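You operate a simulated robot arm through the tools that you are given. There is no shell and no other tool. Be economical: measure what you need, move in short steps, check, and stop when the job is done.

Carry out the task below with a simulated two-armed robot. There is one attempt and no reset: what you move stays moved.

JOB
Clip the green block from the fabric drawer into the embroidery frame.
Fine: hold the frame while each clip turns; the drawer ends shut. Where these are worked on the way, their far stop is far enough and under half their travel is too little: fabric drawer.

It is judged by the outcome, as a careful person would: the job done as asked, and still so three seconds after it is handed in. It fails if anything else is knocked over, pushed out of place, dropped, spilled or broken.

ROBOT AND FRAMES
Two 6-joint arms with two-finger parallel grippers on one trunk, on a base that drives. Base frame: it is fixed to the floor where the robot stands at the start and does not move with it; the origin is under the middle of the robot, x ahead of it, y to its left, z up. Readings come in cm, degrees, newtons and seconds.
The left shoulder is at the start at [6, 18.7, 89.7], the right one opposite. With the tool pointing down near the work surface each hand reaches from about 28 to 62 cm from the robot's upright axis, wherever it stands, measured 20 degrees to its own side. Places, roughly: embroidery frame [70, 0, 80]; fabric drawer [70, 0, 70]; far frame clip [80, -10, 80]; near frame clip [70, -10, 80]. Payload 1.57 kg a hand.
Tool frame (each hand has its own): the origin (TCP) lies between the finger pads and is the grasp point; the fingertips stand 3 cm ahead of it; z points along the fingers, y is the line along which they close. The gripper opens to 11 cm. The fingers are 2.4 cm wide and 1.2 cm thick; the gripper's body (4.8 by 11.2 cm) begins 7.8 cm behind the TCP.
Orientation is that of the tool frame in the base frame, as a unit quaternion [w, x, y, z]. With the fingers straight down and closing along the base's y, the tool's x points along the base's -x, its y along +y and its z along -z.

CONTROLS
- The arms move only by the tool nudge_tool. It takes "left_rows", "right_rows" or both (then of equal length, played together; a hand with none holds still); each is a list of rows, each a list of 6 numbers: the shift along the tool's x, y, z in cm, then the turn, a rotation vector about the tool's x, y, z in degrees. In form: [[dx, dy, dz, rx, ry, rz], ...]. A call has 1 to 10 rows; each row is the pose to reach, as a shift and turn from the pose commanded when the call began, along the tool's axes at that moment. "left_gripper" and "right_gripper" are, for a hand that has rows, the finger opening in cm, from 0 to 11, set as the call begins (left out, the last holds). Each row takes 0.2 s and may step no farther than 5 cm and 8.6 degrees from the row before; otherwise, or with a gripper value out of range, the whole call is refused. Where a pose cannot be reached the arm comes as near as it can. A force on the tool above 40 N (or 10 N above the force at the start of the call, whichever is more), or a blocked arm, ends the call early, and 0.2 s more pass. Each finger travels about 15.3 cm/s and halts on what it meets, pressing with about 39 N; the grip force reading is that of the motor and also rises with nothing between the fingers. The clock runs only during rows and for 0.2 s after the last one: add rows that repeat a pose to give the fingers time. The reply holds the time, the measured pose of the TCP, the force on the tool along the base axes, the opening and the grip force, in the units named above and with some noise, with the torque about the TCP (base axes, N m) and any sound that the robot's microphone picked up.
- Cameras (640 x 400 px; columns grow to the right, rows downward): "scene" is now at [1.45, -0.03, 143.51]; the picture's right is [0.00, -1.00, 0.00], its down [-0.80, -0.00, -0.60] and it looks along [0.60, 0.00, -0.80] (base axes); focal length 267 px, centre (320, 200). "left" rides on the left gripper at [7, -1.6, -14.1] in its tool frame; the picture's right is [0.23, 0.97, 0.00], its down [-0.86, 0.20, -0.48] and it looks along [-0.47, 0.11, 0.88] (tool axes); focal length 222 px, centre (320, 200). "right" rides on the right gripper at [7, 1.6, -14.1] in its tool frame; the picture's right is [-0.23, 0.97, 0.00], its down [-0.86, -0.20, -0.48] and it looks along [-0.47, -0.11, 0.88] (tool axes); focal length 222 px, centre (320, 200). There is no depth. A picture from a camera that has moved, and an enlarged one, comes with that camera's place and axes in the base frame and with its lens.
- snapshot(camera): a new picture of that camera. It takes no simulated time.
- lift_body(by): slides the trunk up (or, below 0, down) by that many cm; the arms and the scene camera ride with it, the base frame stays. It gives what a move gives, with no picture.
- base_move(legs): drives the robot by 1 to 6 legs, each [ahead, left, turn to the left] in cm, cm and degrees, along the robot's own axes; the way and the turn of a leg run together, so that a leg with both is an arc; at most 150 cm and 180 degrees a leg. The arms and the cameras ride along, it lands a little off, and it stops where it bumps. It gives what a move gives.
- aim_head(pan, tilt): turns the head with the scene camera to pan (to the left, within 86 degrees either way) and tilt (down, from -29 to 69), counted from straight ahead of the robot. It gives what a move gives.
- close_up(camera, box): a new picture of the part [left, top, right, bottom] of that camera's present view, enlarged. It takes no simulated time.
- job_done(): hands the job in; it is judged then, once.

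Work in short steps. Places have to be worked out from the pictures, the camera data and where the tool is seen: move nearer, look again, correct. Check each grasp and each placing, and mend what went wrong. You have 120 turns and 100 pictures in all, those below and enlarged ones among them. Open the grippers and draw the arms clear of the work before you hand the job in, unless the task says otherwise; then end with one line.

The tools are called by a JSON object that holds its "op" and its "data". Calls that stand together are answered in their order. nudge_tool: Moves the arms, as the interface text tells. Its arguments: {"type":"object","properties":{"left_rows":{"type":"array","items":{"type":"array","items":{"type":"number"}}},"left_gripper":{"type":"number"},"right_rows":{"type":"array","items":{"type":"array","items":{"type":"number"}}},"right_gripper":{"type":"number"}},"required":[]} The other tools are called the same way: lift_body (by) slides the trunk up or down; base_move (legs) drives the base; aim_head (pan, tilt) turns the head that bears the scene camera; snapshot (camera) takes a picture; close_up (camera, box) takes an enlarged picture of a part of a camera's view; job_done () hands the job in.

At the start:

```text
clock: 0.0
left_tcp_pos: [48.99, 16.06, 107.73]
left_tool_rot: [0.0, 0.0, 1.0, 0.0]
left_contact_force: [-0.4, -0.3, -0.2]
left_moment: [0.01, -0.01, 0.0]
left_width: 11.0
left_grasp_force: 0.1
right_tcp_pos: [34.02, -22.11, 109.19]
right_tool_rot: [0.0, 0.0, 1.0, 0.001]
right_contact_force: [-0.4, 0.3, -1.1]
right_moment: [0.0, 0.02, 0.0]
right_width: 11.02
right_grasp_force: 0.0
trunk travel left (down, up): [-52.5, 46.5]
robot x, y, heading: [0.04, -0.41, -0.4]
head pan, tilt: [0.2, 53.2]
```

scene: 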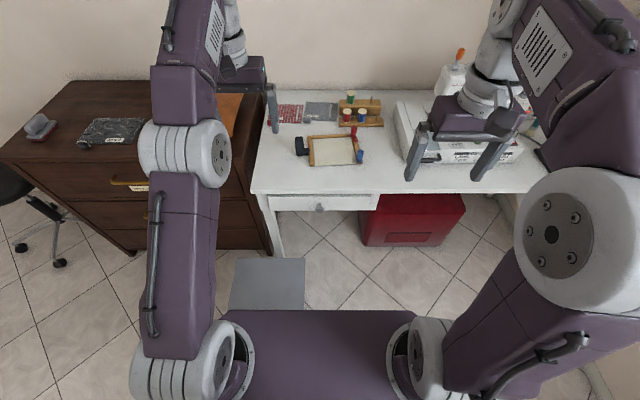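
right: 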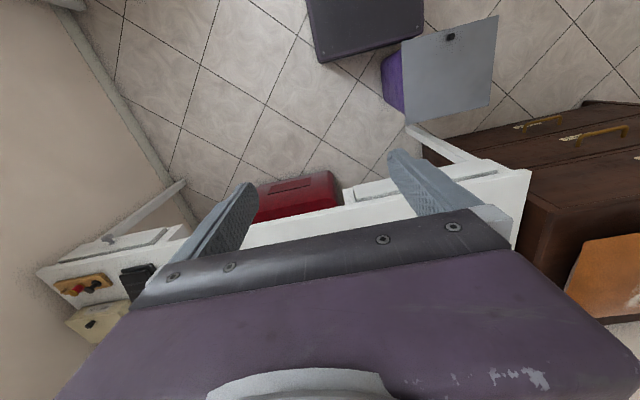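
left: 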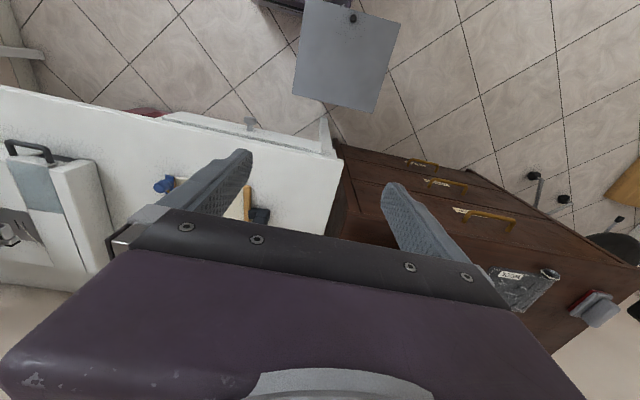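

The frame seems to be on the white desk near pixel (333,150), with the drawer under the desk top at (320,203). I'll look closer.

{"op": "close_up", "data": {"camera": "scene", "box": [270, 80, 400, 162]}}

{"op": "close_up", "data": {"camera": "scene", "box": [240, 150, 400, 250]}}

```text
4.88 times, centred on (335, 121) of scene
camera zoom: at [1.45, -0.03, 143.51], right [0.0, -1.0, 0.0], down [-0.8, 0.0, -0.6], along [0.6, 0.0, -0.8], focal length 1300 px, centre (247, 585)
```

zoom: 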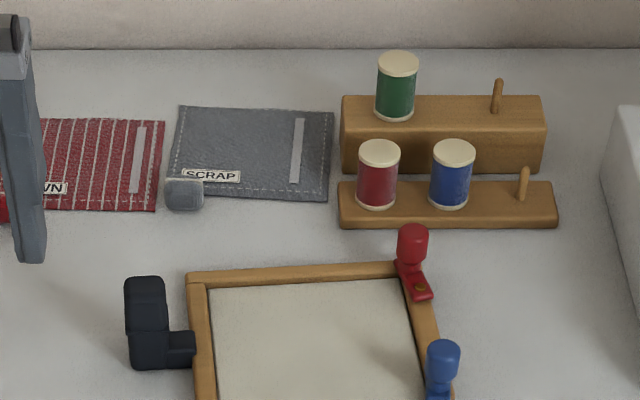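

```text
4.00 times, centred on (320, 200) of scene
camera zoom: at [1.45, -0.03, 143.51], right [0.0, -1.0, 0.0], down [-0.8, 0.0, -0.6], along [0.6, 0.0, -0.8], focal length 1066 px, centre (320, 200)
```

zoom: 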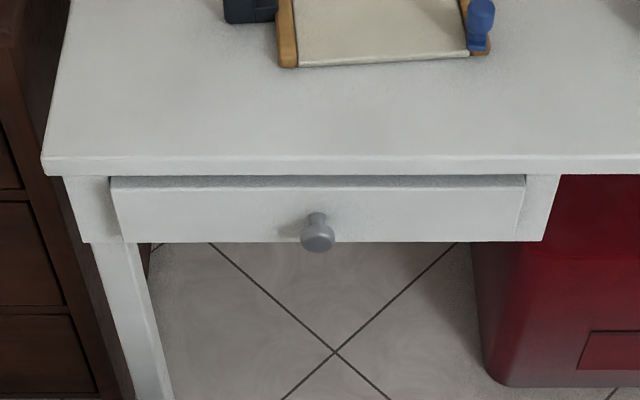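

I need to know what the grey square in front of the robot is before driving. I'll tilt the head down and look.

{"op": "aim_head", "data": {"pan": 15, "tilt": 69}}

{"op": "snapshot", "data": {"camera": "scene"}}

{"op": "close_up", "data": {"camera": "left", "box": [200, 0, 440, 150]}}

```text
clock: 0.8
left_tcp_pos: [48.96, 16.04, 107.84]
left_tool_rot: [0.0, 0.0, 1.0, 0.0]
left_contact_force: [0.0, -0.9, -0.1]
left_moment: [0.02, 0.0, 0.05]
left_width: 10.98
left_grasp_force: 0.0
right_tcp_pos: [34.01, -21.97, 109.31]
right_tool_rot: [0.0, 0.0, 1.0, 0.0]
right_contact_force: [0.6, -0.2, 1.0]
right_moment: [0.03, -0.02, -0.05]
right_width: 10.98
right_grasp_force: 0.0
trunk travel left (down, up): [-52.5, 46.5]
robot x, y, heading: [-0.06, -0.04, 0.0]
head pan, tilt: [15.0, 68.8]
```

```text
94 pictures are left
camera scene: at [-0.53, 1.38, 141.75], right [0.26, -0.97, 0.0], down [-0.9, -0.24, -0.36], along [0.35, 0.09, -0.93], focal length 267 px, centre (320, 200)
```

scene: 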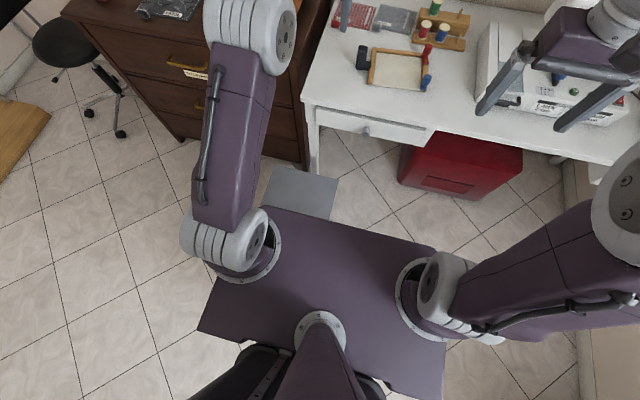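

```text
2.67 times, centred on (320, 75) of left
camera zoom: at [42.14, 14.47, 121.98], right [-0.23, 0.97, 0.0], down [0.86, 0.2, 0.48], along [0.47, 0.11, -0.88], focal length 592 px, centre (320, 533)
```

zoom: 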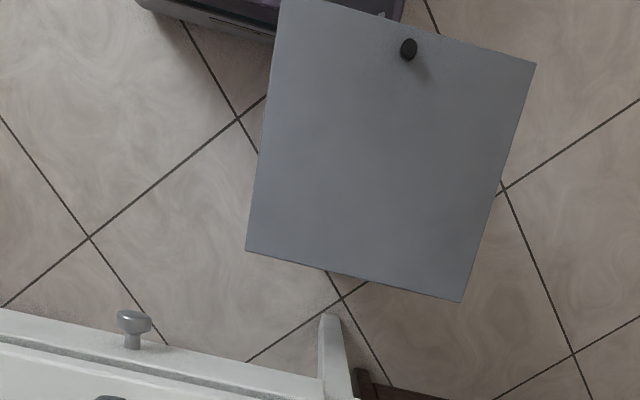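

The grey plate looks like a robot-mounted tray (purple sides). I'll drive ahead 5 cm to check that it moves along; that's clear of the desk.

{"op": "base_move", "data": {"legs": [[5, 0, 0]]}}

{"op": "close_up", "data": {"camera": "left", "box": [200, 0, 440, 150]}}

{"op": "close_up", "data": {"camera": "right", "box": [280, 0, 520, 150]}}

```text
clock: 1.6
left_tcp_pos: [51.68, 16.01, 107.7]
left_tool_rot: [-0.002, 0.001, 1.0, 0.0]
left_contact_force: [0.8, 0.0, -0.8]
left_moment: [-0.02, 0.05, -0.01]
left_width: 10.98
left_grasp_force: 0.0
right_tcp_pos: [36.61, -22.1, 109.29]
right_tool_rot: [-0.002, -0.001, 1.0, 0.0]
right_contact_force: [1.3, 0.6, -0.4]
right_moment: [0.03, 0.06, 0.0]
right_width: 11.01
right_grasp_force: 0.0
trunk travel left (down, up): [-52.5, 46.5]
robot x, y, heading: [2.16, 0.07, -0.2]
head pan, tilt: [15.0, 68.8]
stopped in leg 1: the robot was blocked; the commanded pose is now the measured one
```

```text
2.67 times, centred on (320, 75) of left
camera zoom: at [44.81, 14.46, 121.89], right [-0.23, 0.97, 0.0], down [0.86, 0.2, 0.48], along [0.46, 0.11, -0.88], focal length 592 px, centre (320, 533)
```

zoom: 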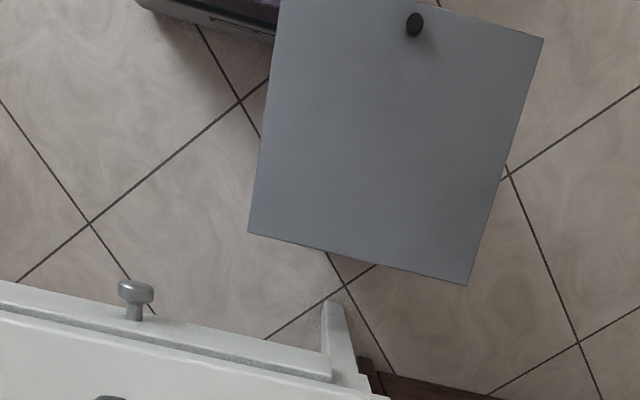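

```text
2.67 times, centred on (400, 75) of right
camera zoom: at [29.75, -20.38, 123.43], right [0.23, 0.97, 0.0], down [0.86, -0.2, 0.48], along [0.46, -0.11, -0.88], focal length 592 px, centre (107, 533)
```

zoom: 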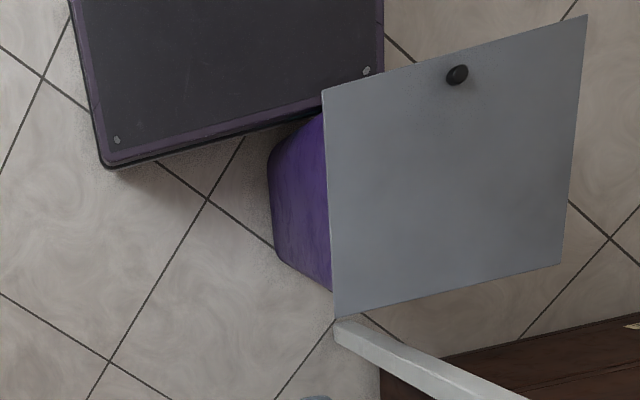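

That's a separate bin (lid x 23–49, y 6–36, z≈40), and it hasn't shifted. I'll back off, sidestep right past it and come forward toward the drawer with the bin on my left.

{"op": "base_move", "data": {"legs": [[-3, 0, 0], [0, -19, 0], [11, 0, 0]]}}

{"op": "aim_head", "data": {"pan": 15, "tilt": 50}}

{"op": "snapshot", "data": {"camera": "scene"}}

{"op": "snapshot", "data": {"camera": "left"}}

```text
clock: 4.4
left_tcp_pos: [59.34, -3.04, 107.88]
left_tool_rot: [0.001, -0.002, 1.0, 0.0]
left_contact_force: [0.3, 0.0, 0.2]
left_moment: [-0.01, 0.01, 0.0]
left_width: 10.97
left_grasp_force: 0.1
right_tcp_pos: [44.74, -41.16, 109.34]
right_tool_rot: [-0.001, -0.002, 1.0, 0.0]
right_contact_force: [0.0, -0.1, 0.0]
right_moment: [0.03, 0.05, -0.01]
right_width: 10.99
right_grasp_force: 0.0
trunk travel left (down, up): [-52.5, 46.5]
robot x, y, heading: [10.3, -19.46, 0.3]
head pan, tilt: [15.0, 68.8]
```

```text
clock: 5.2
left_tcp_pos: [59.19, -3.02, 107.84]
left_tool_rot: [0.001, -0.002, 1.0, 0.0]
left_contact_force: [0.3, 0.0, -0.8]
left_moment: [0.03, -0.02, -0.04]
left_width: 11.01
left_grasp_force: 0.1
right_tcp_pos: [44.52, -41.16, 109.28]
right_tool_rot: [0.001, -0.002, 1.0, -0.001]
right_contact_force: [0.9, -0.7, 0.5]
right_moment: [0.0, -0.03, 0.02]
right_width: 11.01
right_grasp_force: 0.1
trunk travel left (down, up): [-52.5, 46.5]
robot x, y, heading: [9.97, -19.14, 0.3]
head pan, tilt: [15.0, 50.0]
```

```text
90 pictures are left
camera scene: at [11.82, -17.34, 143.93], right [0.26, -0.96, 0.0], down [-0.74, -0.2, -0.64], along [0.62, 0.17, -0.77], focal length 267 px, centre (320, 200)
```

scene: 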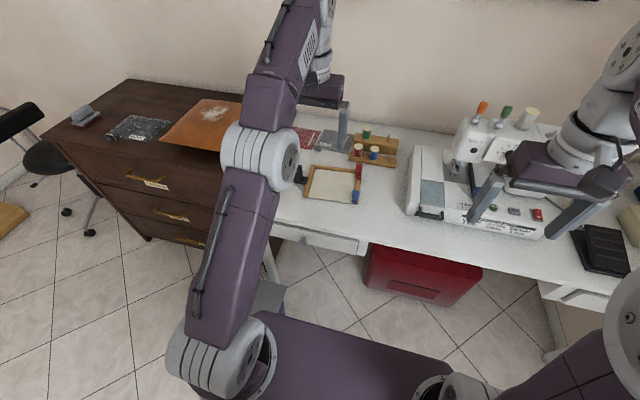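

```text
89 pictures are left
camera left: at [52.37, -4.6, 122.06], right [-0.23, 0.97, 0.0], down [0.85, 0.2, 0.48], along [0.47, 0.11, -0.88], focal length 222 px, centre (320, 200)
```

left: 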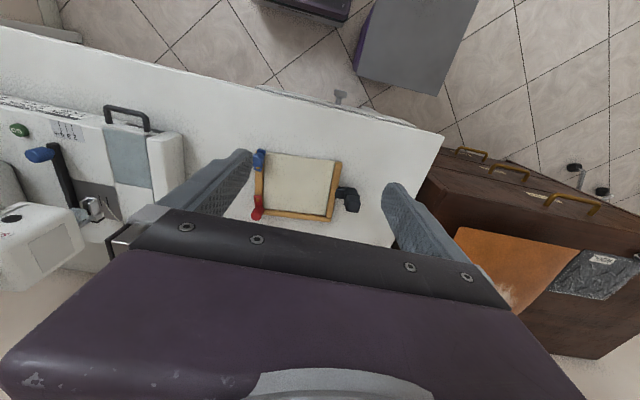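

The left camera now sees the frame and the knob. I'll enlarge both.

{"op": "close_up", "data": {"camera": "left", "box": [225, 130, 385, 230]}}

{"op": "close_up", "data": {"camera": "left", "box": [280, 60, 440, 160]}}

{"op": "close_up", "data": {"camera": "scene", "box": [280, 110, 400, 210]}}

```text
4.00 times, centred on (305, 180) of left
camera zoom: at [52.37, -4.6, 122.06], right [-0.23, 0.97, 0.0], down [0.85, 0.2, 0.48], along [0.47, 0.11, -0.88], focal length 888 px, centre (380, 280)
```

zoom: 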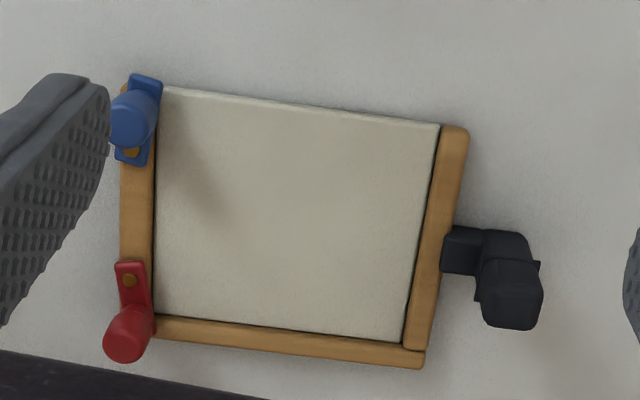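

```text
4.00 times, centred on (360, 110) of left
camera zoom: at [52.37, -4.6, 122.06], right [-0.23, 0.97, 0.0], down [0.85, 0.2, 0.48], along [0.47, 0.11, -0.88], focal length 888 px, centre (160, 560)
```

zoom: 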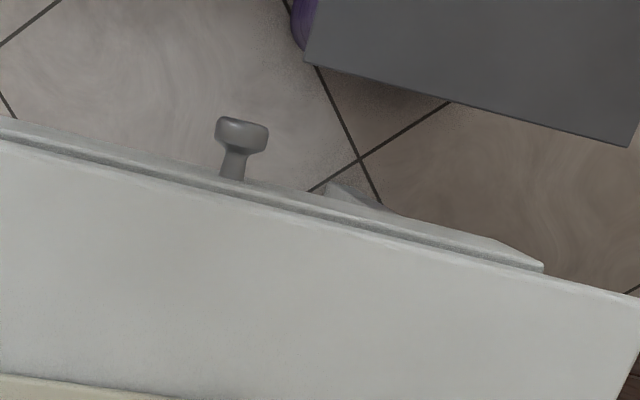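

```text
4.00 times, centred on (340, 160) of scene
camera zoom: at [11.82, -17.34, 143.93], right [0.26, -0.96, 0.0], down [-0.74, -0.2, -0.64], along [0.62, 0.17, -0.77], focal length 1066 px, centre (240, 360)
```

zoom: 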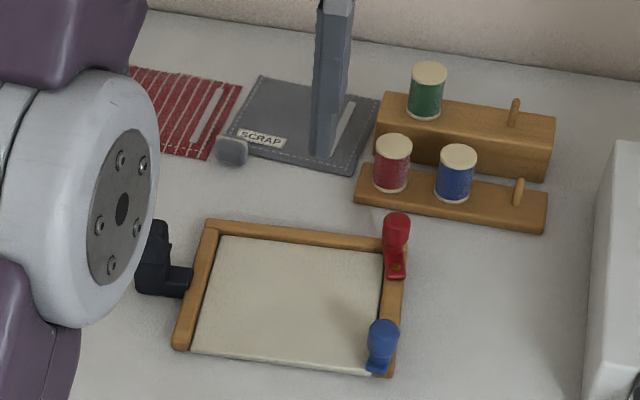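

Triangulating from both cameras: desk top is actually at z≈74.5, knob at ≈(54.2, 0.4, 67.4), frame at ≈x 67–82, y −14…4. I'll back 5 cm for pulling room, then lower the left hand above the knob.

{"op": "base_move", "data": {"legs": [[-5, 0, 0]]}}

{"op": "nudge_tool", "data": {"left_rows": [[0, 2, 4, 0, 0, 0], [0, 3.4, 8, 0, 0, 0], [0, 3.4, 12.5, 0, 0, 0], [0, 3.4, 17, 0, 0, 0], [0, 3.4, 21.5, 0, 0, 0], [0, 3.4, 25, 0, 0, 0], [0, 3.4, 25, 0, 0, 0]]}}

{"op": "snapshot", "data": {"camera": "left"}}

```text
clock: 6.2
left_tcp_pos: [54.25, -2.95, 107.8]
left_tool_rot: [0.001, -0.002, 1.0, 0.0]
left_contact_force: [0.3, -0.1, 0.1]
left_moment: [-0.01, -0.04, -0.02]
left_width: 11.02
left_grasp_force: 0.1
right_tcp_pos: [39.55, -41.22, 109.31]
right_tool_rot: [0.001, -0.003, 1.0, -0.001]
right_contact_force: [-0.7, 0.1, -0.7]
right_moment: [0.0, -0.05, -0.04]
right_width: 11.0
right_grasp_force: 0.1
trunk travel left (down, up): [-52.5, 46.5]
robot x, y, heading: [5.44, -19.01, 0.5]
head pan, tilt: [15.0, 50.0]
```

```text
clock: 7.8
left_tcp_pos: [54.23, 0.26, 82.66]
left_tool_rot: [0.001, -0.001, 1.0, 0.0]
left_contact_force: [0.7, 0.5, -0.2]
left_moment: [0.03, -0.02, 0.0]
left_width: 10.97
left_grasp_force: 0.1
right_tcp_pos: [39.67, -41.15, 109.25]
right_tool_rot: [0.001, -0.002, 1.0, 0.0]
right_contact_force: [-0.3, 0.3, 0.0]
right_moment: [0.02, 0.0, 0.02]
right_width: 11.01
right_grasp_force: 0.0
trunk travel left (down, up): [-52.5, 46.5]
robot x, y, heading: [5.5, -19.42, 0.5]
head pan, tilt: [15.0, 50.0]
```

```text
85 pictures are left
camera left: at [47.39, -1.32, 96.89], right [-0.23, 0.97, 0.0], down [0.85, 0.2, 0.48], along [0.47, 0.11, -0.88], focal length 222 px, centre (320, 200)
```

left: 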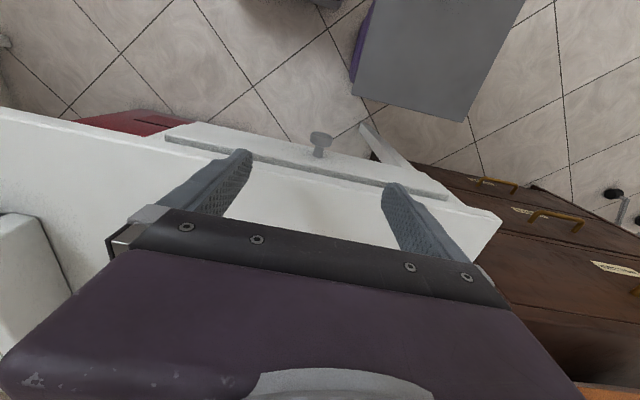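

Knob re-measured at about (54.1, 0.4, 67.4), confirming. Descend around it, then close.

{"op": "nudge_tool", "data": {"left_rows": [[0.5, 0.1, 4, 0, 0, 0], [0.5, 0.1, 8, 0, 0, 0], [0.5, 0.1, 12, 0, 0, 0], [0.5, 0.1, 14.6, 0, 0, 0]], "left_gripper": 8}}

{"op": "snapshot", "data": {"camera": "left"}}

```text
clock: 8.8
left_tcp_pos: [53.97, 0.18, 68.34]
left_tool_rot: [0.001, -0.001, 1.0, 0.0]
left_contact_force: [-0.1, -0.2, -1.0]
left_moment: [-0.02, -0.03, 0.0]
left_width: 8.01
left_grasp_force: 0.0
right_tcp_pos: [39.55, -41.17, 109.3]
right_tool_rot: [0.0, -0.003, 1.0, 0.0]
right_contact_force: [0.3, 0.4, 0.3]
right_moment: [0.0, -0.01, 0.03]
right_width: 11.01
right_grasp_force: 0.0
trunk travel left (down, up): [-52.5, 46.5]
robot x, y, heading: [4.99, -18.81, 0.2]
head pan, tilt: [15.0, 50.0]
```

```text
84 pictures are left
camera left: at [47.13, -1.36, 82.46], right [-0.23, 0.97, 0.0], down [0.85, 0.2, 0.48], along [0.47, 0.11, -0.88], focal length 222 px, centre (320, 200)
```

left: 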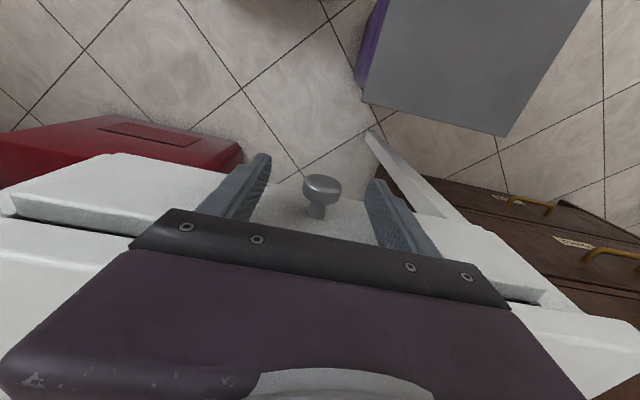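

The knob is between the fingers. I'll close.

{"op": "nudge_tool", "data": {"left_rows": [[0, 0, 0, 0, 0, 0], [0, 0, 0, 0, 0, 0], [0, 0, 0, 0, 0, 0]], "left_gripper": 2}}

```text
clock: 9.6
left_tcp_pos: [53.91, 0.39, 68.45]
left_tool_rot: [0.0, -0.003, 1.0, 0.0]
left_contact_force: [0.2, 13.8, 1.1]
left_moment: [0.23, -0.13, 0.1]
left_width: 2.93
left_grasp_force: 39.1
right_tcp_pos: [39.55, -41.12, 109.35]
right_tool_rot: [0.001, -0.003, 1.0, -0.001]
right_contact_force: [-0.2, -0.9, -0.4]
right_moment: [-0.01, -0.01, 0.0]
right_width: 10.98
right_grasp_force: 0.0
trunk travel left (down, up): [-52.5, 46.5]
robot x, y, heading: [5.36, -19.24, 0.1]
head pan, tilt: [15.0, 50.0]
```

Gripped (2.93 cm). Now pull straight out gently.

{"op": "nudge_tool", "data": {"left_rows": [[1, 0.3, 0, 0, 0, 0], [3, 0.3, 0, 0, 0, 0], [5, 0.3, 0, 0, 0, 0], [7, 0.3, 0, 0, 0, 0], [9, 0.3, 0, 0, 0, 0], [11, 0.3, 0, 0, 0, 0]]}}

{"op": "snapshot", "data": {"camera": "scene"}}

```text
clock: 11.0
left_tcp_pos: [42.91, 0.25, 68.19]
left_tool_rot: [0.0, -0.001, 1.0, 0.002]
left_contact_force: [-0.8, -31.7, -2.2]
left_moment: [-0.44, -0.51, -0.2]
left_width: 2.95
left_grasp_force: 39.0
right_tcp_pos: [39.58, -41.49, 109.29]
right_tool_rot: [0.001, -0.002, 1.0, 0.002]
right_contact_force: [-0.5, 0.0, 0.4]
right_moment: [0.0, -0.01, 0.0]
right_width: 10.99
right_grasp_force: 0.0
trunk travel left (down, up): [-52.5, 46.5]
robot x, y, heading: [5.21, -18.89, -0.0]
head pan, tilt: [15.0, 50.0]
```

```text
83 pictures are left
camera scene: at [6.89, -17.86, 143.94], right [0.26, -0.96, 0.0], down [-0.74, -0.2, -0.64], along [0.62, 0.17, -0.77], focal length 267 px, centre (320, 200)
```

scene: 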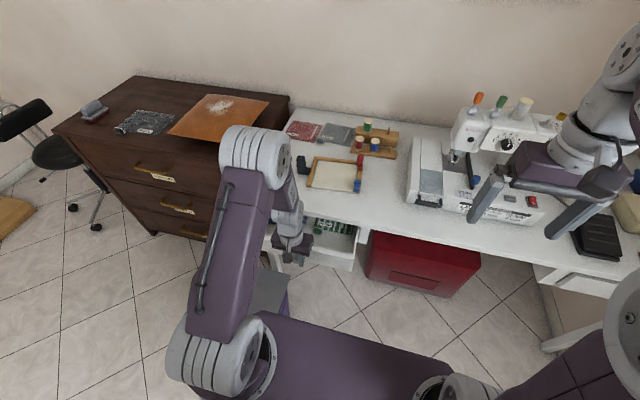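

Drawer opens and green fabric is visible inside. Lateral force is −32 N, so relax y by 0.4 and pull further.

{"op": "nudge_tool", "data": {"left_rows": [[1, -0.4, 0, 0, 0, 0], [2.5, -0.4, 0, 0, 0, 0], [4, -0.4, 0, 0, 0, 0], [5.5, -0.4, 0, 0, 0, 0], [7, -0.4, 0, 0, 0, 0], [8.5, -0.4, 0, 0, 0, 0], [10, -0.4, 0, 0, 0, 0]]}}

{"op": "snapshot", "data": {"camera": "left"}}

```text
clock: 12.6
left_tcp_pos: [32.9, 0.33, 68.33]
left_tool_rot: [0.001, -0.001, 1.0, 0.001]
left_contact_force: [1.2, -12.4, 1.3]
left_moment: [-0.16, -0.08, -0.06]
left_width: 2.95
left_grasp_force: 39.0
right_tcp_pos: [39.64, -41.46, 109.3]
right_tool_rot: [0.0, -0.001, 1.0, 0.001]
right_contact_force: [0.1, 1.0, -0.1]
right_moment: [0.02, -0.02, 0.01]
right_width: 10.98
right_grasp_force: 0.0
trunk travel left (down, up): [-52.5, 46.5]
robot x, y, heading: [5.36, -19.54, 0.4]
head pan, tilt: [15.0, 50.0]
```

```text
82 pictures are left
camera left: at [26.05, -1.37, 82.49], right [-0.23, 0.97, 0.0], down [0.85, 0.2, 0.48], along [0.47, 0.11, -0.88], focal length 222 px, centre (320, 200)
```

left: 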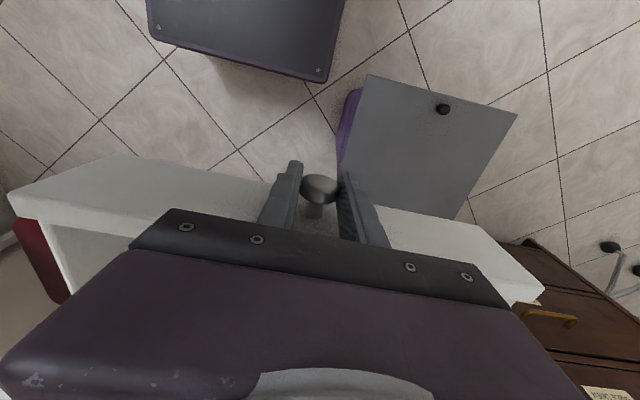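

Open 21 cm with no stop yet. I'll pull a little more to find the stop.

{"op": "nudge_tool", "data": {"left_rows": [[1, -0.1, 0, 0, 0, 0], [2, -0.1, 0, 0, 0, 0], [3, -0.1, 0, 0, 0, 0], [4, -0.1, 0, 0, 0, 0]]}}

{"op": "snapshot", "data": {"camera": "scene"}}

```text
clock: 13.6
left_tcp_pos: [31.6, 0.2, 67.31]
left_tool_rot: [0.0, -0.004, 1.0, -0.001]
left_contact_force: [-1.7, 15.5, 32.1]
left_moment: [0.11, -0.43, 0.22]
left_width: 2.96
left_grasp_force: 38.7
left hand out of reach, approached as far as the arm can: row 2, 3, 4
right_tcp_pos: [39.44, -41.14, 109.45]
right_tool_rot: [0.003, -0.003, 1.0, 0.0]
right_contact_force: [-0.1, -0.3, 0.3]
right_moment: [0.0, -0.01, 0.0]
right_width: 11.0
right_grasp_force: 0.1
trunk travel left (down, up): [-52.5, 46.5]
robot x, y, heading: [5.3, -19.18, 0.4]
head pan, tilt: [15.0, 50.0]
```

```text
81 pictures are left
camera scene: at [6.62, -17.27, 143.96], right [0.26, -0.96, 0.0], down [-0.74, -0.2, -0.64], along [0.62, 0.17, -0.76], focal length 267 px, centre (320, 200)
```

scene: 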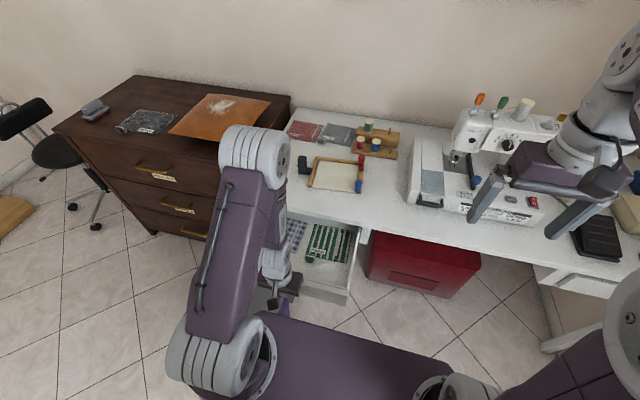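

Hand's reach limit; drawer open ≈22 cm, well beyond half of any plausible travel, and green fabric is accessible. I'll relieve the hand and look closely.

{"op": "nudge_tool", "data": {"left_rows": [[-0.5, 0, -0.9, 0, 0, 0], [-0.5, 0, -0.9, 0, 0, 0]]}}

{"op": "close_up", "data": {"camera": "scene", "box": [270, 190, 390, 310]}}

```text
clock: 14.2
left_tcp_pos: [32.27, 0.2, 67.98]
left_tool_rot: [-0.001, -0.002, 1.0, -0.001]
left_contact_force: [-1.3, 3.0, -33.5]
left_moment: [0.03, -0.26, -0.01]
left_width: 2.99
left_grasp_force: 39.0
right_tcp_pos: [39.68, -41.03, 109.31]
right_tool_rot: [-0.001, -0.002, 1.0, -0.001]
right_contact_force: [0.1, -1.1, 0.2]
right_moment: [0.0, -0.01, 0.0]
right_width: 11.01
right_grasp_force: 0.1
trunk travel left (down, up): [-52.5, 46.5]
robot x, y, heading: [5.3, -18.65, 0.1]
head pan, tilt: [15.0, 50.0]
```

```text
3.33 times, centred on (330, 250) of scene
camera zoom: at [7.08, -17.13, 143.9], right [0.26, -0.96, 0.0], down [-0.74, -0.2, -0.64], along [0.62, 0.17, -0.77], focal length 889 px, centre (287, 33)
```

zoom: 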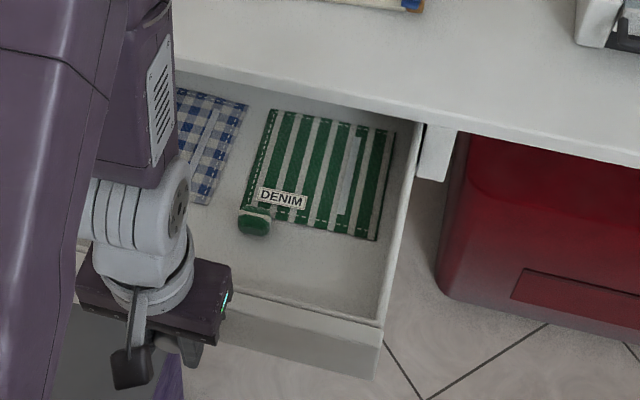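

The green striped block (about 12.6 cm square, x 46–59, y −15…−2) has a green grip tab at its near-left corner ≈(45, −3.5). Release the knob, rise, and move above the tab.

{"op": "nudge_tool", "data": {"left_rows": [[0, 0, 0, 0, 0, 0], [0, 0, 0, 0, 0, 0], [0, 0, -4, 0, 0, 0], [0, 0, -9, 0, 0, 0], [0, 0, -14, 0, 0, 0], [-2, 0, -17, 0, 0, 0], [-6, -2, -17, 0, 0, 0], [-10, -3.5, -17, 0, 0, 0], [-13.5, -3.7, -17, 0, 0, 0], [-13.5, -3.7, -17, 0, 0, 0]], "left_gripper": 6}}

{"op": "snapshot", "data": {"camera": "left"}}

```text
clock: 16.4
left_tcp_pos: [45.7, -3.46, 85.23]
left_tool_rot: [0.001, -0.001, 1.0, 0.0]
left_contact_force: [0.5, -0.1, 0.0]
left_moment: [-0.02, -0.01, -0.03]
left_width: 6.0
left_grasp_force: 0.1
left hand out of reach, approached as far as the arm can: row 3, 4
right_tcp_pos: [39.59, -41.25, 109.25]
right_tool_rot: [0.001, -0.003, 1.0, -0.001]
right_contact_force: [-1.7, -0.5, -0.5]
right_moment: [-0.03, 0.02, -0.02]
right_width: 11.01
right_grasp_force: 0.1
trunk travel left (down, up): [-52.5, 46.5]
robot x, y, heading: [5.2, -19.23, 0.5]
head pan, tilt: [15.0, 50.0]
```

```text
79 pictures are left
camera left: at [38.79, -5.16, 99.4], right [-0.23, 0.97, 0.0], down [0.85, 0.2, 0.48], along [0.47, 0.11, -0.88], focal length 222 px, centre (320, 200)
```

left: 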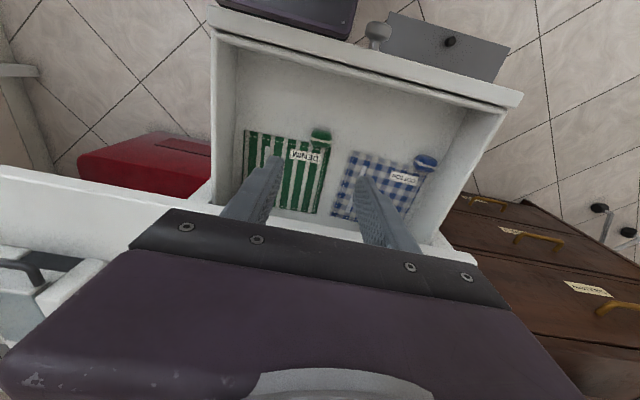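

{"op": "close_up", "data": {"camera": "left", "box": [210, 80, 450, 230]}}

```text
2.67 times, centred on (330, 155) of left
camera zoom: at [38.79, -5.16, 99.4], right [-0.23, 0.97, 0.0], down [0.85, 0.2, 0.48], along [0.47, 0.11, -0.88], focal length 592 px, centre (293, 320)
```

zoom: 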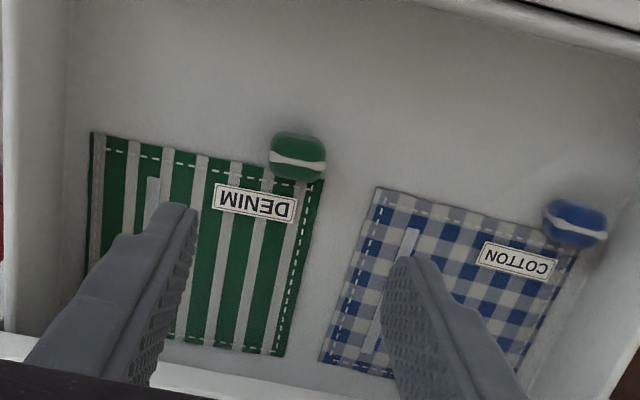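

Tab triangulates to ≈(46.9, −2.9, 64.2), about 3.5 cm wide in y. Lower to TCP z≈68 at (46.5, −2.9) and check.

{"op": "nudge_tool", "data": {"left_rows": [[-0.8, 0.5, 4, 0, 0, 0], [-0.8, 0.5, 8, 0, 0, 0], [-0.8, 0.5, 12, 0, 0, 0], [-0.8, 0.5, 15, 0, 0, 0], [-0.8, 0.5, 17, 0, 0, 0]], "left_gripper": 6.5}}

{"op": "close_up", "data": {"camera": "left", "box": [210, 80, 450, 230]}}

```text
clock: 17.6
left_tcp_pos: [46.79, -2.92, 68.14]
left_tool_rot: [0.001, -0.001, 1.0, 0.0]
left_contact_force: [-0.4, -0.1, 0.0]
left_moment: [0.0, -0.03, 0.04]
left_width: 6.49
left_grasp_force: 0.1
right_tcp_pos: [39.68, -41.26, 109.24]
right_tool_rot: [0.0, -0.002, 1.0, 0.0]
right_contact_force: [-0.4, 0.2, -0.4]
right_moment: [0.01, 0.04, -0.02]
right_width: 11.0
right_grasp_force: 0.1
trunk travel left (down, up): [-52.5, 46.5]
robot x, y, heading: [5.2, -19.47, 0.3]
head pan, tilt: [15.0, 50.0]
```

```text
2.67 times, centred on (330, 155) of left
camera zoom: at [39.83, -4.51, 82.3], right [-0.23, 0.97, 0.0], down [0.85, 0.2, 0.48], along [0.47, 0.11, -0.88], focal length 592 px, centre (293, 320)
```

zoom: 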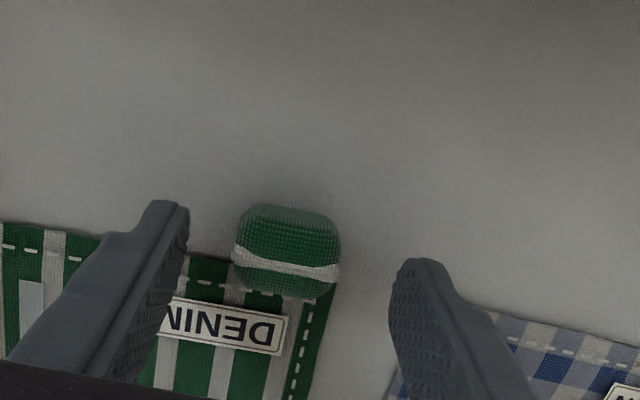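

Tab is centred between fingers, still lower. Descend 2.8 cm more, small forward correction.

{"op": "nudge_tool", "data": {"left_rows": [[-0.3, 0, 1, 0, 0, 0], [-0.3, 0, 1.8, 0, 0, 0], [-0.3, 0, 2.4, 0, 0, 0], [-0.3, 0, 2.8, 0, 0, 0]]}}

{"op": "close_up", "data": {"camera": "left", "box": [210, 80, 450, 230]}}

```text
clock: 18.1
left_tcp_pos: [47.74, -2.97, 67.46]
left_tool_rot: [0.011, -0.003, 1.0, -0.001]
left_contact_force: [-0.9, 0.9, 30.4]
left_moment: [-1.02, -0.25, -0.11]
left_width: 6.42
left_grasp_force: 0.0
right_tcp_pos: [39.43, -41.19, 109.41]
right_tool_rot: [0.001, -0.003, 1.0, -0.001]
right_contact_force: [0.6, -0.8, -0.6]
right_moment: [0.01, 0.01, -0.01]
right_width: 11.0
right_grasp_force: 0.1
trunk travel left (down, up): [-52.5, 46.5]
robot x, y, heading: [5.18, -19.38, 0.1]
head pan, tilt: [15.0, 50.0]
stopped in row 2 (left hand): the force on the tool passed its limit (the readings are from after the stop); the commanded pose is now the measured one
```

```text
2.67 times, centred on (330, 155) of left
camera zoom: at [40.38, -4.56, 81.44], right [-0.23, 0.97, -0.01], down [0.84, 0.2, 0.5], along [0.48, 0.11, -0.87], focal length 592 px, centre (293, 320)
```

zoom: 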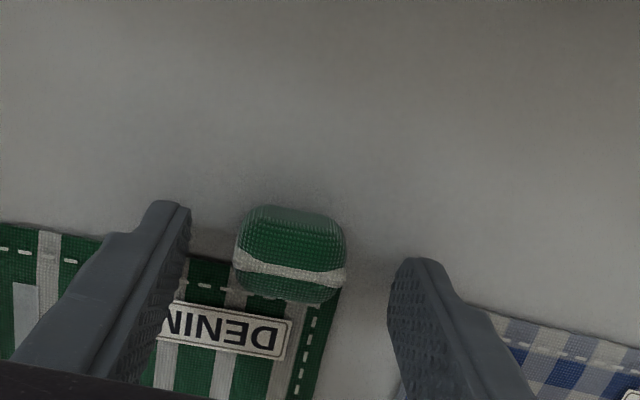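

The −y finger touched the block's near edge (z≈64.4), so the floor is about 64. Lift, shift 1.1 cm back toward me, straighten, and descend beside the tab.

{"op": "nudge_tool", "data": {"left_rows": [[0, 0, -1.2, 0, 1.2, 0.3], [1.2, 0, -1.2, 0, 1.2, 0.3], [1.2, 0, -1.2, 0, 1.2, 0.3]]}}

{"op": "nudge_tool", "data": {"left_rows": [[0, 0, 0.7, 0, 0, 0], [0, 0, 1.1, 0, 0, 0], [0, 0, 1.4, 0, 0, 0], [0, 0, 1.4, 0, 0, 0]]}}

{"op": "close_up", "data": {"camera": "left", "box": [210, 80, 450, 230]}}

```text
clock: 18.9
left_tcp_pos: [46.37, -2.95, 68.27]
left_tool_rot: [-0.004, 0.001, 1.0, 0.0]
left_contact_force: [-0.3, -0.2, 0.0]
left_moment: [-0.04, 0.01, -0.01]
left_width: 6.51
left_grasp_force: 0.0
right_tcp_pos: [39.7, -41.29, 109.26]
right_tool_rot: [0.0, -0.002, 1.0, 0.0]
right_contact_force: [-0.3, 0.3, 0.2]
right_moment: [0.0, -0.02, -0.01]
right_width: 10.99
right_grasp_force: 0.1
trunk travel left (down, up): [-52.5, 46.5]
robot x, y, heading: [5.33, -18.93, 0.4]
head pan, tilt: [15.0, 50.0]
```

```text
clock: 19.9
left_tcp_pos: [46.24, -3.02, 66.96]
left_tool_rot: [-0.003, 0.001, 1.0, -0.001]
left_contact_force: [-0.6, -0.2, 3.1]
left_moment: [0.13, -0.01, 0.05]
left_width: 6.52
left_grasp_force: 0.0
right_tcp_pos: [39.46, -41.27, 109.3]
right_tool_rot: [0.001, -0.003, 1.0, 0.001]
right_contact_force: [-0.3, -0.5, -0.7]
right_moment: [0.0, -0.02, 0.03]
right_width: 10.99
right_grasp_force: 0.0
trunk travel left (down, up): [-52.5, 46.5]
robot x, y, heading: [5.52, -19.49, 0.6]
head pan, tilt: [15.0, 50.0]
```

```text
2.67 times, centred on (330, 155) of left
camera zoom: at [39.48, -4.53, 81.14], right [-0.23, 0.97, 0.0], down [0.86, 0.2, 0.47], along [0.46, 0.11, -0.88], focal length 592 px, centre (293, 320)
```

zoom: 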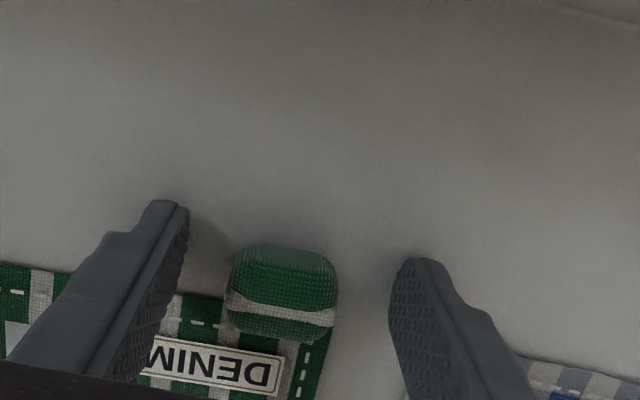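

Tips just touch the floor beside the tab. Nudge forward 0.4 and close.

{"op": "nudge_tool", "data": {"left_rows": [[-0.4, 0, -0.1, 0, 0, 0], [-0.4, 0, -0.1, 0, 0, 0], [-0.4, 0, -0.1, 0, 0, 0], [-0.4, 0, -0.1, 0, 0, 0]], "left_gripper": 1.5}}

{"op": "close_up", "data": {"camera": "left", "box": [210, 80, 450, 230]}}

```text
clock: 20.9
left_tcp_pos: [46.64, -3.01, 66.96]
left_tool_rot: [-0.003, 0.0, 1.0, -0.001]
left_contact_force: [0.5, -0.2, 0.1]
left_moment: [-0.02, 0.05, 0.01]
left_width: 3.1
left_grasp_force: 38.6
right_tcp_pos: [39.56, -41.24, 109.29]
right_tool_rot: [0.0, -0.003, 1.0, 0.0]
right_contact_force: [-1.0, -0.8, -0.3]
right_moment: [-0.01, 0.01, 0.01]
right_width: 11.0
right_grasp_force: 0.0
trunk travel left (down, up): [-52.5, 46.5]
robot x, y, heading: [5.73, -19.21, 0.4]
head pan, tilt: [15.0, 50.0]
```

```text
2.67 times, centred on (330, 155) of left
camera zoom: at [39.92, -4.54, 81.22], right [-0.23, 0.97, 0.0], down [0.86, 0.2, 0.47], along [0.46, 0.11, -0.88], focal length 592 px, centre (293, 320)
```

zoom: 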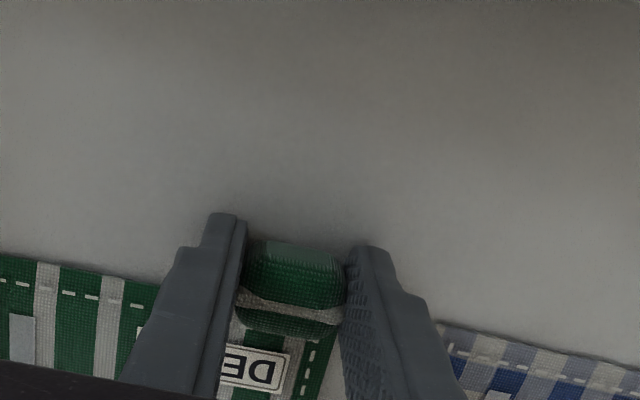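

Tab gripped (3.1 cm). Lift 1.5 cm, draw back 6 cm so the block clears the desk edge, then look.

{"op": "nudge_tool", "data": {"left_rows": [[0, 0, -0.8, 0, 0, 0], [0, 0, -1.5, 0, 0, 0], [2, 0, -1.5, 0, 0, 0], [4, 0, -1.5, 0, 0, 0], [6.3, 0, -1.5, 0, 0, 0], [6.3, 0, -1.5, 0, 0, 0]]}}

{"op": "close_up", "data": {"camera": "scene", "box": [250, 180, 410, 310]}}

```text
clock: 22.3
left_tcp_pos: [40.27, -2.87, 68.53]
left_tool_rot: [-0.004, -0.001, 1.0, -0.001]
left_contact_force: [-0.1, 0.4, 7.7]
left_moment: [0.0, -0.11, 0.06]
left_width: 3.09
left_grasp_force: 39.0
right_tcp_pos: [39.53, -41.38, 109.29]
right_tool_rot: [0.001, -0.003, 1.0, 0.0]
right_contact_force: [-0.4, -1.0, -0.1]
right_moment: [-0.01, -0.01, 0.03]
right_width: 10.99
right_grasp_force: 0.0
trunk travel left (down, up): [-52.5, 46.5]
robot x, y, heading: [5.16, -19.4, 0.3]
head pan, tilt: [15.0, 50.0]
```

```text
3.08 times, centred on (330, 245) of scene
camera zoom: at [6.85, -17.38, 143.95], right [0.26, -0.96, 0.0], down [-0.74, -0.2, -0.64], along [0.62, 0.17, -0.77], focal length 820 px, centre (289, 62)
```

zoom: 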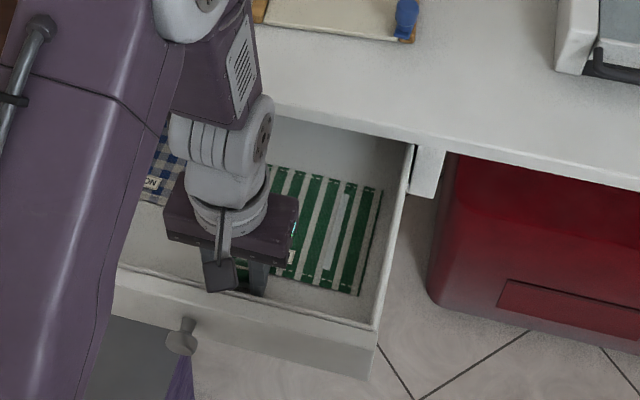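

Block has come back clear of the desk edge. Now lift it straight up.

{"op": "nudge_tool", "data": {"left_rows": [[0, 0, -2, 0, 0, 0], [0, 0, -4, 0, 0, 0], [0, 0, -7, 0, 0, 0], [0, 0, -11, 0, 0, 0], [0, 0, -15, 0, 0, 0], [0, 0, -19, 0, 0, 0], [0, 0, -19, 0, 0, 0]]}}

{"op": "snapshot", "data": {"camera": "scene"}}

{"op": "snapshot", "data": {"camera": "left"}}

```text
clock: 23.9
left_tcp_pos: [40.41, -2.73, 87.49]
left_tool_rot: [-0.005, 0.001, 1.0, -0.001]
left_contact_force: [-0.6, -0.4, -0.8]
left_moment: [0.0, 0.01, -0.04]
left_width: 3.09
left_grasp_force: 38.8
right_tcp_pos: [39.66, -41.21, 109.07]
right_tool_rot: [-0.001, -0.003, 1.0, 0.0]
right_contact_force: [0.6, -1.1, 0.1]
right_moment: [-0.04, 0.0, -0.03]
right_width: 11.01
right_grasp_force: 0.1
trunk travel left (down, up): [-52.5, 46.5]
robot x, y, heading: [5.3, -19.44, 0.7]
head pan, tilt: [15.0, 50.0]
```

```text
72 pictures are left
camera scene: at [6.99, -17.35, 143.94], right [0.26, -0.96, 0.0], down [-0.74, -0.2, -0.64], along [0.62, 0.17, -0.77], focal length 267 px, centre (320, 200)
```

scene: 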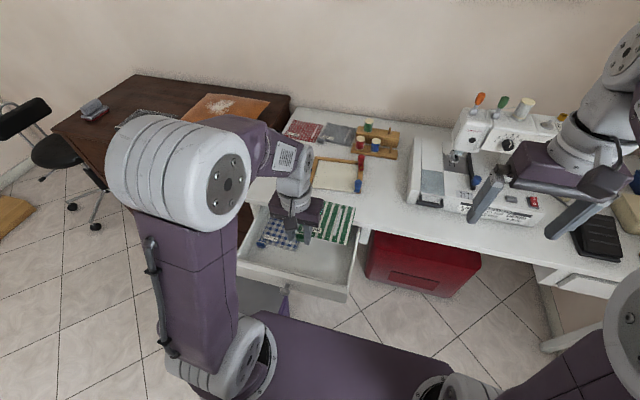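

```text
71 pictures are left
camera left: at [33.7, -4.37, 101.72], right [-0.23, 0.97, 0.0], down [0.86, 0.2, 0.47], along [0.46, 0.11, -0.88], focal length 222 px, centre (320, 200)
```

left: 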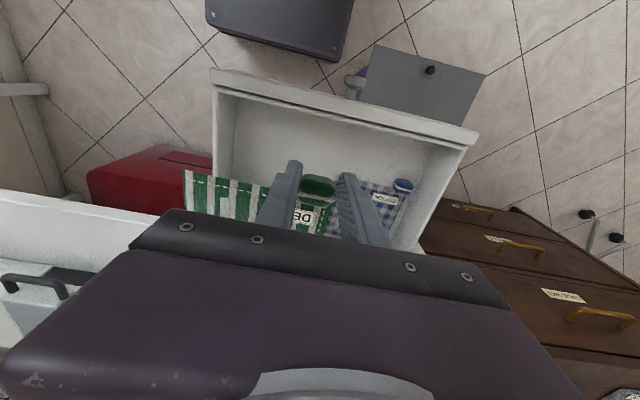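

Block is held level in the left hand. I'll move it up-left out of the way, and back the robot 7 cm so the right hand can push the drawer front.

{"op": "nudge_tool", "data": {"left_rows": [[0, 2, -4, 0, 0, 0], [-1, 5, -7, 0, 0, 0], [-3, 9, -9, 0, 0, 0], [-5, 13, -11, 0, 0, 0], [-7, 17, -13, 0, 0, 0], [-8, 18, -15, 0, 0, 0]]}}

{"op": "base_move", "data": {"legs": [[-7, 0, 0]]}}

{"op": "snapshot", "data": {"camera": "scene"}}

```text
clock: 25.3
left_tcp_pos: [48.71, 14.96, 102.64]
left_tool_rot: [-0.004, 0.0, 1.0, -0.001]
left_contact_force: [0.0, -0.1, -1.2]
left_moment: [0.0, 0.02, 0.01]
left_width: 3.08
left_grasp_force: 38.8
right_tcp_pos: [39.57, -41.25, 109.28]
right_tool_rot: [0.0, -0.003, 1.0, -0.001]
right_contact_force: [-0.8, 0.8, -0.4]
right_moment: [-0.02, 0.0, -0.01]
right_width: 10.99
right_grasp_force: 0.0
trunk travel left (down, up): [-52.5, 46.5]
robot x, y, heading: [5.44, -19.36, 0.3]
head pan, tilt: [15.0, 50.0]
```

```text
clock: 26.3
left_tcp_pos: [41.72, 14.83, 102.53]
left_tool_rot: [-0.003, 0.002, 1.0, -0.001]
left_contact_force: [0.1, -0.3, -0.9]
left_moment: [0.03, 0.03, -0.02]
left_width: 3.09
left_grasp_force: 39.0
right_tcp_pos: [32.3, -41.28, 109.36]
right_tool_rot: [0.002, -0.001, 1.0, 0.0]
right_contact_force: [-0.1, -0.4, -1.0]
right_moment: [-0.02, -0.09, 0.02]
right_width: 10.99
right_grasp_force: 0.1
trunk travel left (down, up): [-52.5, 46.5]
robot x, y, heading: [-1.57, -19.49, 0.2]
head pan, tilt: [15.0, 50.0]
```

```text
70 pictures are left
camera scene: at [-0.27, -17.37, 143.94], right [0.26, -0.97, 0.0], down [-0.74, -0.2, -0.64], along [0.62, 0.17, -0.77], focal length 267 px, centre (320, 200)
```

scene: 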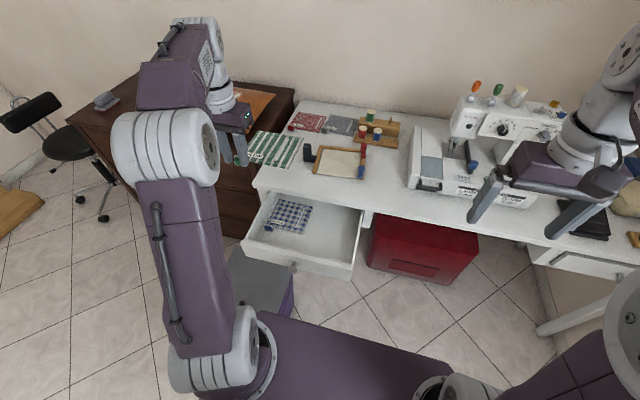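

Blue block stays in the drawer; the front face is ≈x 35. Bring the right hand, fingers closed, to just in front of it at y≈−8.

{"op": "nudge_tool", "data": {"right_rows": [[0, 3, 3, 0, 0, 0], [0.5, 6, 6, 0, 0, 0], [1, 9.5, 9, 0, 0, 0], [1.5, 13, 12, 0, 0, 0], [2, 16.5, 15, 0, 0, 0], [2, 20, 18, 0, 0, 0], [2, 23.5, 21, 0, 0, 0], [2, 27, 24, 0, 0, 0], [2, 30, 26, 0, 0, 0], [2, 33, 28, 0, 0, 0]], "right_gripper": 0.5}}

{"op": "snapshot", "data": {"camera": "right"}}

```text
clock: 28.5
left_tcp_pos: [41.79, 15.02, 102.52]
left_tool_rot: [-0.005, 0.001, 1.0, -0.001]
left_contact_force: [0.5, 0.1, -1.3]
left_moment: [0.02, 0.06, 0.0]
left_width: 3.09
left_grasp_force: 39.2
right_tcp_pos: [30.52, -8.29, 81.28]
right_tool_rot: [0.0, -0.001, 1.0, -0.001]
right_contact_force: [0.2, -0.2, 0.3]
right_moment: [-0.03, -0.01, -0.01]
right_width: 0.53
right_grasp_force: 0.1
trunk travel left (down, up): [-52.5, 46.5]
robot x, y, heading: [-1.52, -19.09, 0.1]
head pan, tilt: [15.0, 50.0]
```

```text
69 pictures are left
camera right: at [23.45, -6.52, 95.53], right [0.23, 0.97, 0.0], down [0.86, -0.2, 0.48], along [0.47, -0.11, -0.88], focal length 222 px, centre (320, 200)
```

right: 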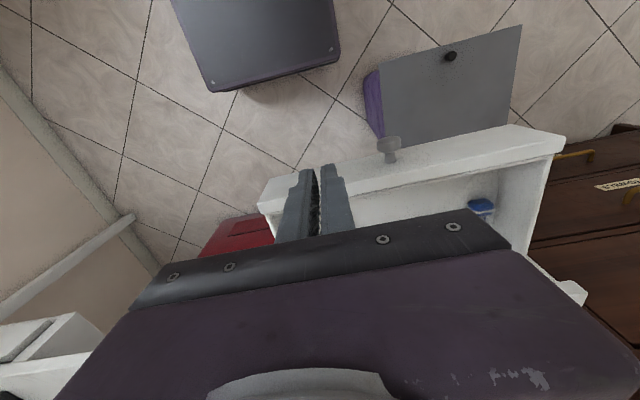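

The drawer front is just ahead of the fingers. Back off 1.2 cm, descend to z≈70.

{"op": "nudge_tool", "data": {"right_rows": [[1.3, 0, 3, 0, 0, 0], [1.3, 0, 6, 0, 0, 0], [1.3, 0, 9, 0, 0, 0], [1.3, 0, 11, 0, 0, 0]]}}

{"op": "snapshot", "data": {"camera": "right"}}

```text
clock: 29.5
left_tcp_pos: [41.65, 14.9, 102.53]
left_tool_rot: [-0.004, 0.002, 1.0, -0.001]
left_contact_force: [-0.1, -0.4, -1.1]
left_moment: [0.04, 0.03, 0.04]
left_width: 3.05
left_grasp_force: 38.5
right_tcp_pos: [29.34, -8.55, 70.43]
right_tool_rot: [0.0, -0.001, 1.0, 0.0]
right_contact_force: [0.5, 0.5, 0.5]
right_moment: [0.02, -0.01, -0.02]
right_width: 0.52
right_grasp_force: 0.2
trunk travel left (down, up): [-52.5, 46.5]
robot x, y, heading: [-1.21, -19.26, 0.1]
head pan, tilt: [15.0, 50.0]
```

```text
68 pictures are left
camera right: at [22.24, -6.73, 84.53], right [0.23, 0.97, 0.0], down [0.86, -0.2, 0.48], along [0.47, -0.11, -0.88], focal length 222 px, centre (320, 200)
```

right: 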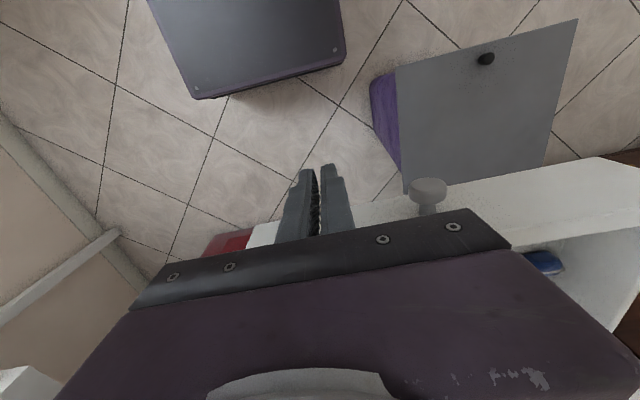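

Fingers are in front of the face. Push the drawer in slowly.

{"op": "nudge_tool", "data": {"right_rows": [[-2, 0, 0, 0, 0, 0], [-4, 0, 0, 0, 0, 0], [-6, 0, 0, 0, 0, 0], [-8, 0, 0, 0, 0, 0], [-10, 0, 0, 0, 0, 0], [-12, 0, 0, 0, 0, 0], [-14, 0, 0, 0, 0, 0], [-16, 0, 0, 0, 0, 0], [-18, 0, 0, 0, 0, 0], [-20, 0, 0, 0, 0, 0]]}}

{"op": "snapshot", "data": {"camera": "scene"}}

```text
clock: 31.7
left_tcp_pos: [41.8, 14.88, 102.44]
left_tool_rot: [-0.004, 0.001, 1.0, -0.001]
left_contact_force: [0.1, 0.7, -0.6]
left_moment: [0.03, 0.02, 0.02]
left_width: 3.07
left_grasp_force: 39.1
right_tcp_pos: [49.0, -8.21, 70.21]
right_tool_rot: [-0.002, -0.001, 1.0, -0.001]
right_contact_force: [-0.2, 1.0, -0.8]
right_moment: [-0.05, 0.01, 0.01]
right_width: 0.51
right_grasp_force: 0.0
trunk travel left (down, up): [-52.5, 46.5]
robot x, y, heading: [-1.45, -19.21, 0.1]
head pan, tilt: [15.0, 50.0]
```

```text
67 pictures are left
camera scene: at [-0.01, -17.37, 143.94], right [0.26, -0.97, 0.0], down [-0.74, -0.2, -0.64], along [0.62, 0.17, -0.77], focal length 267 px, centre (320, 200)
```

scene: 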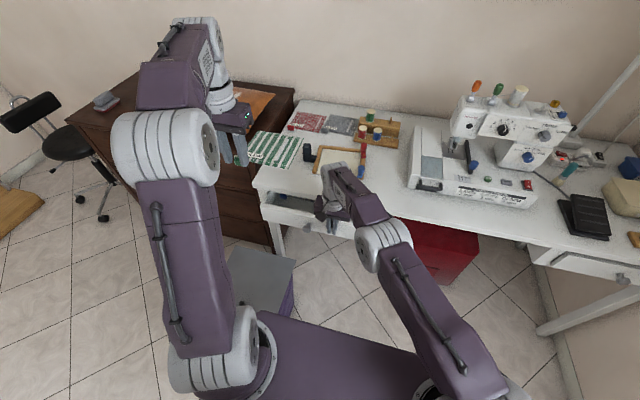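

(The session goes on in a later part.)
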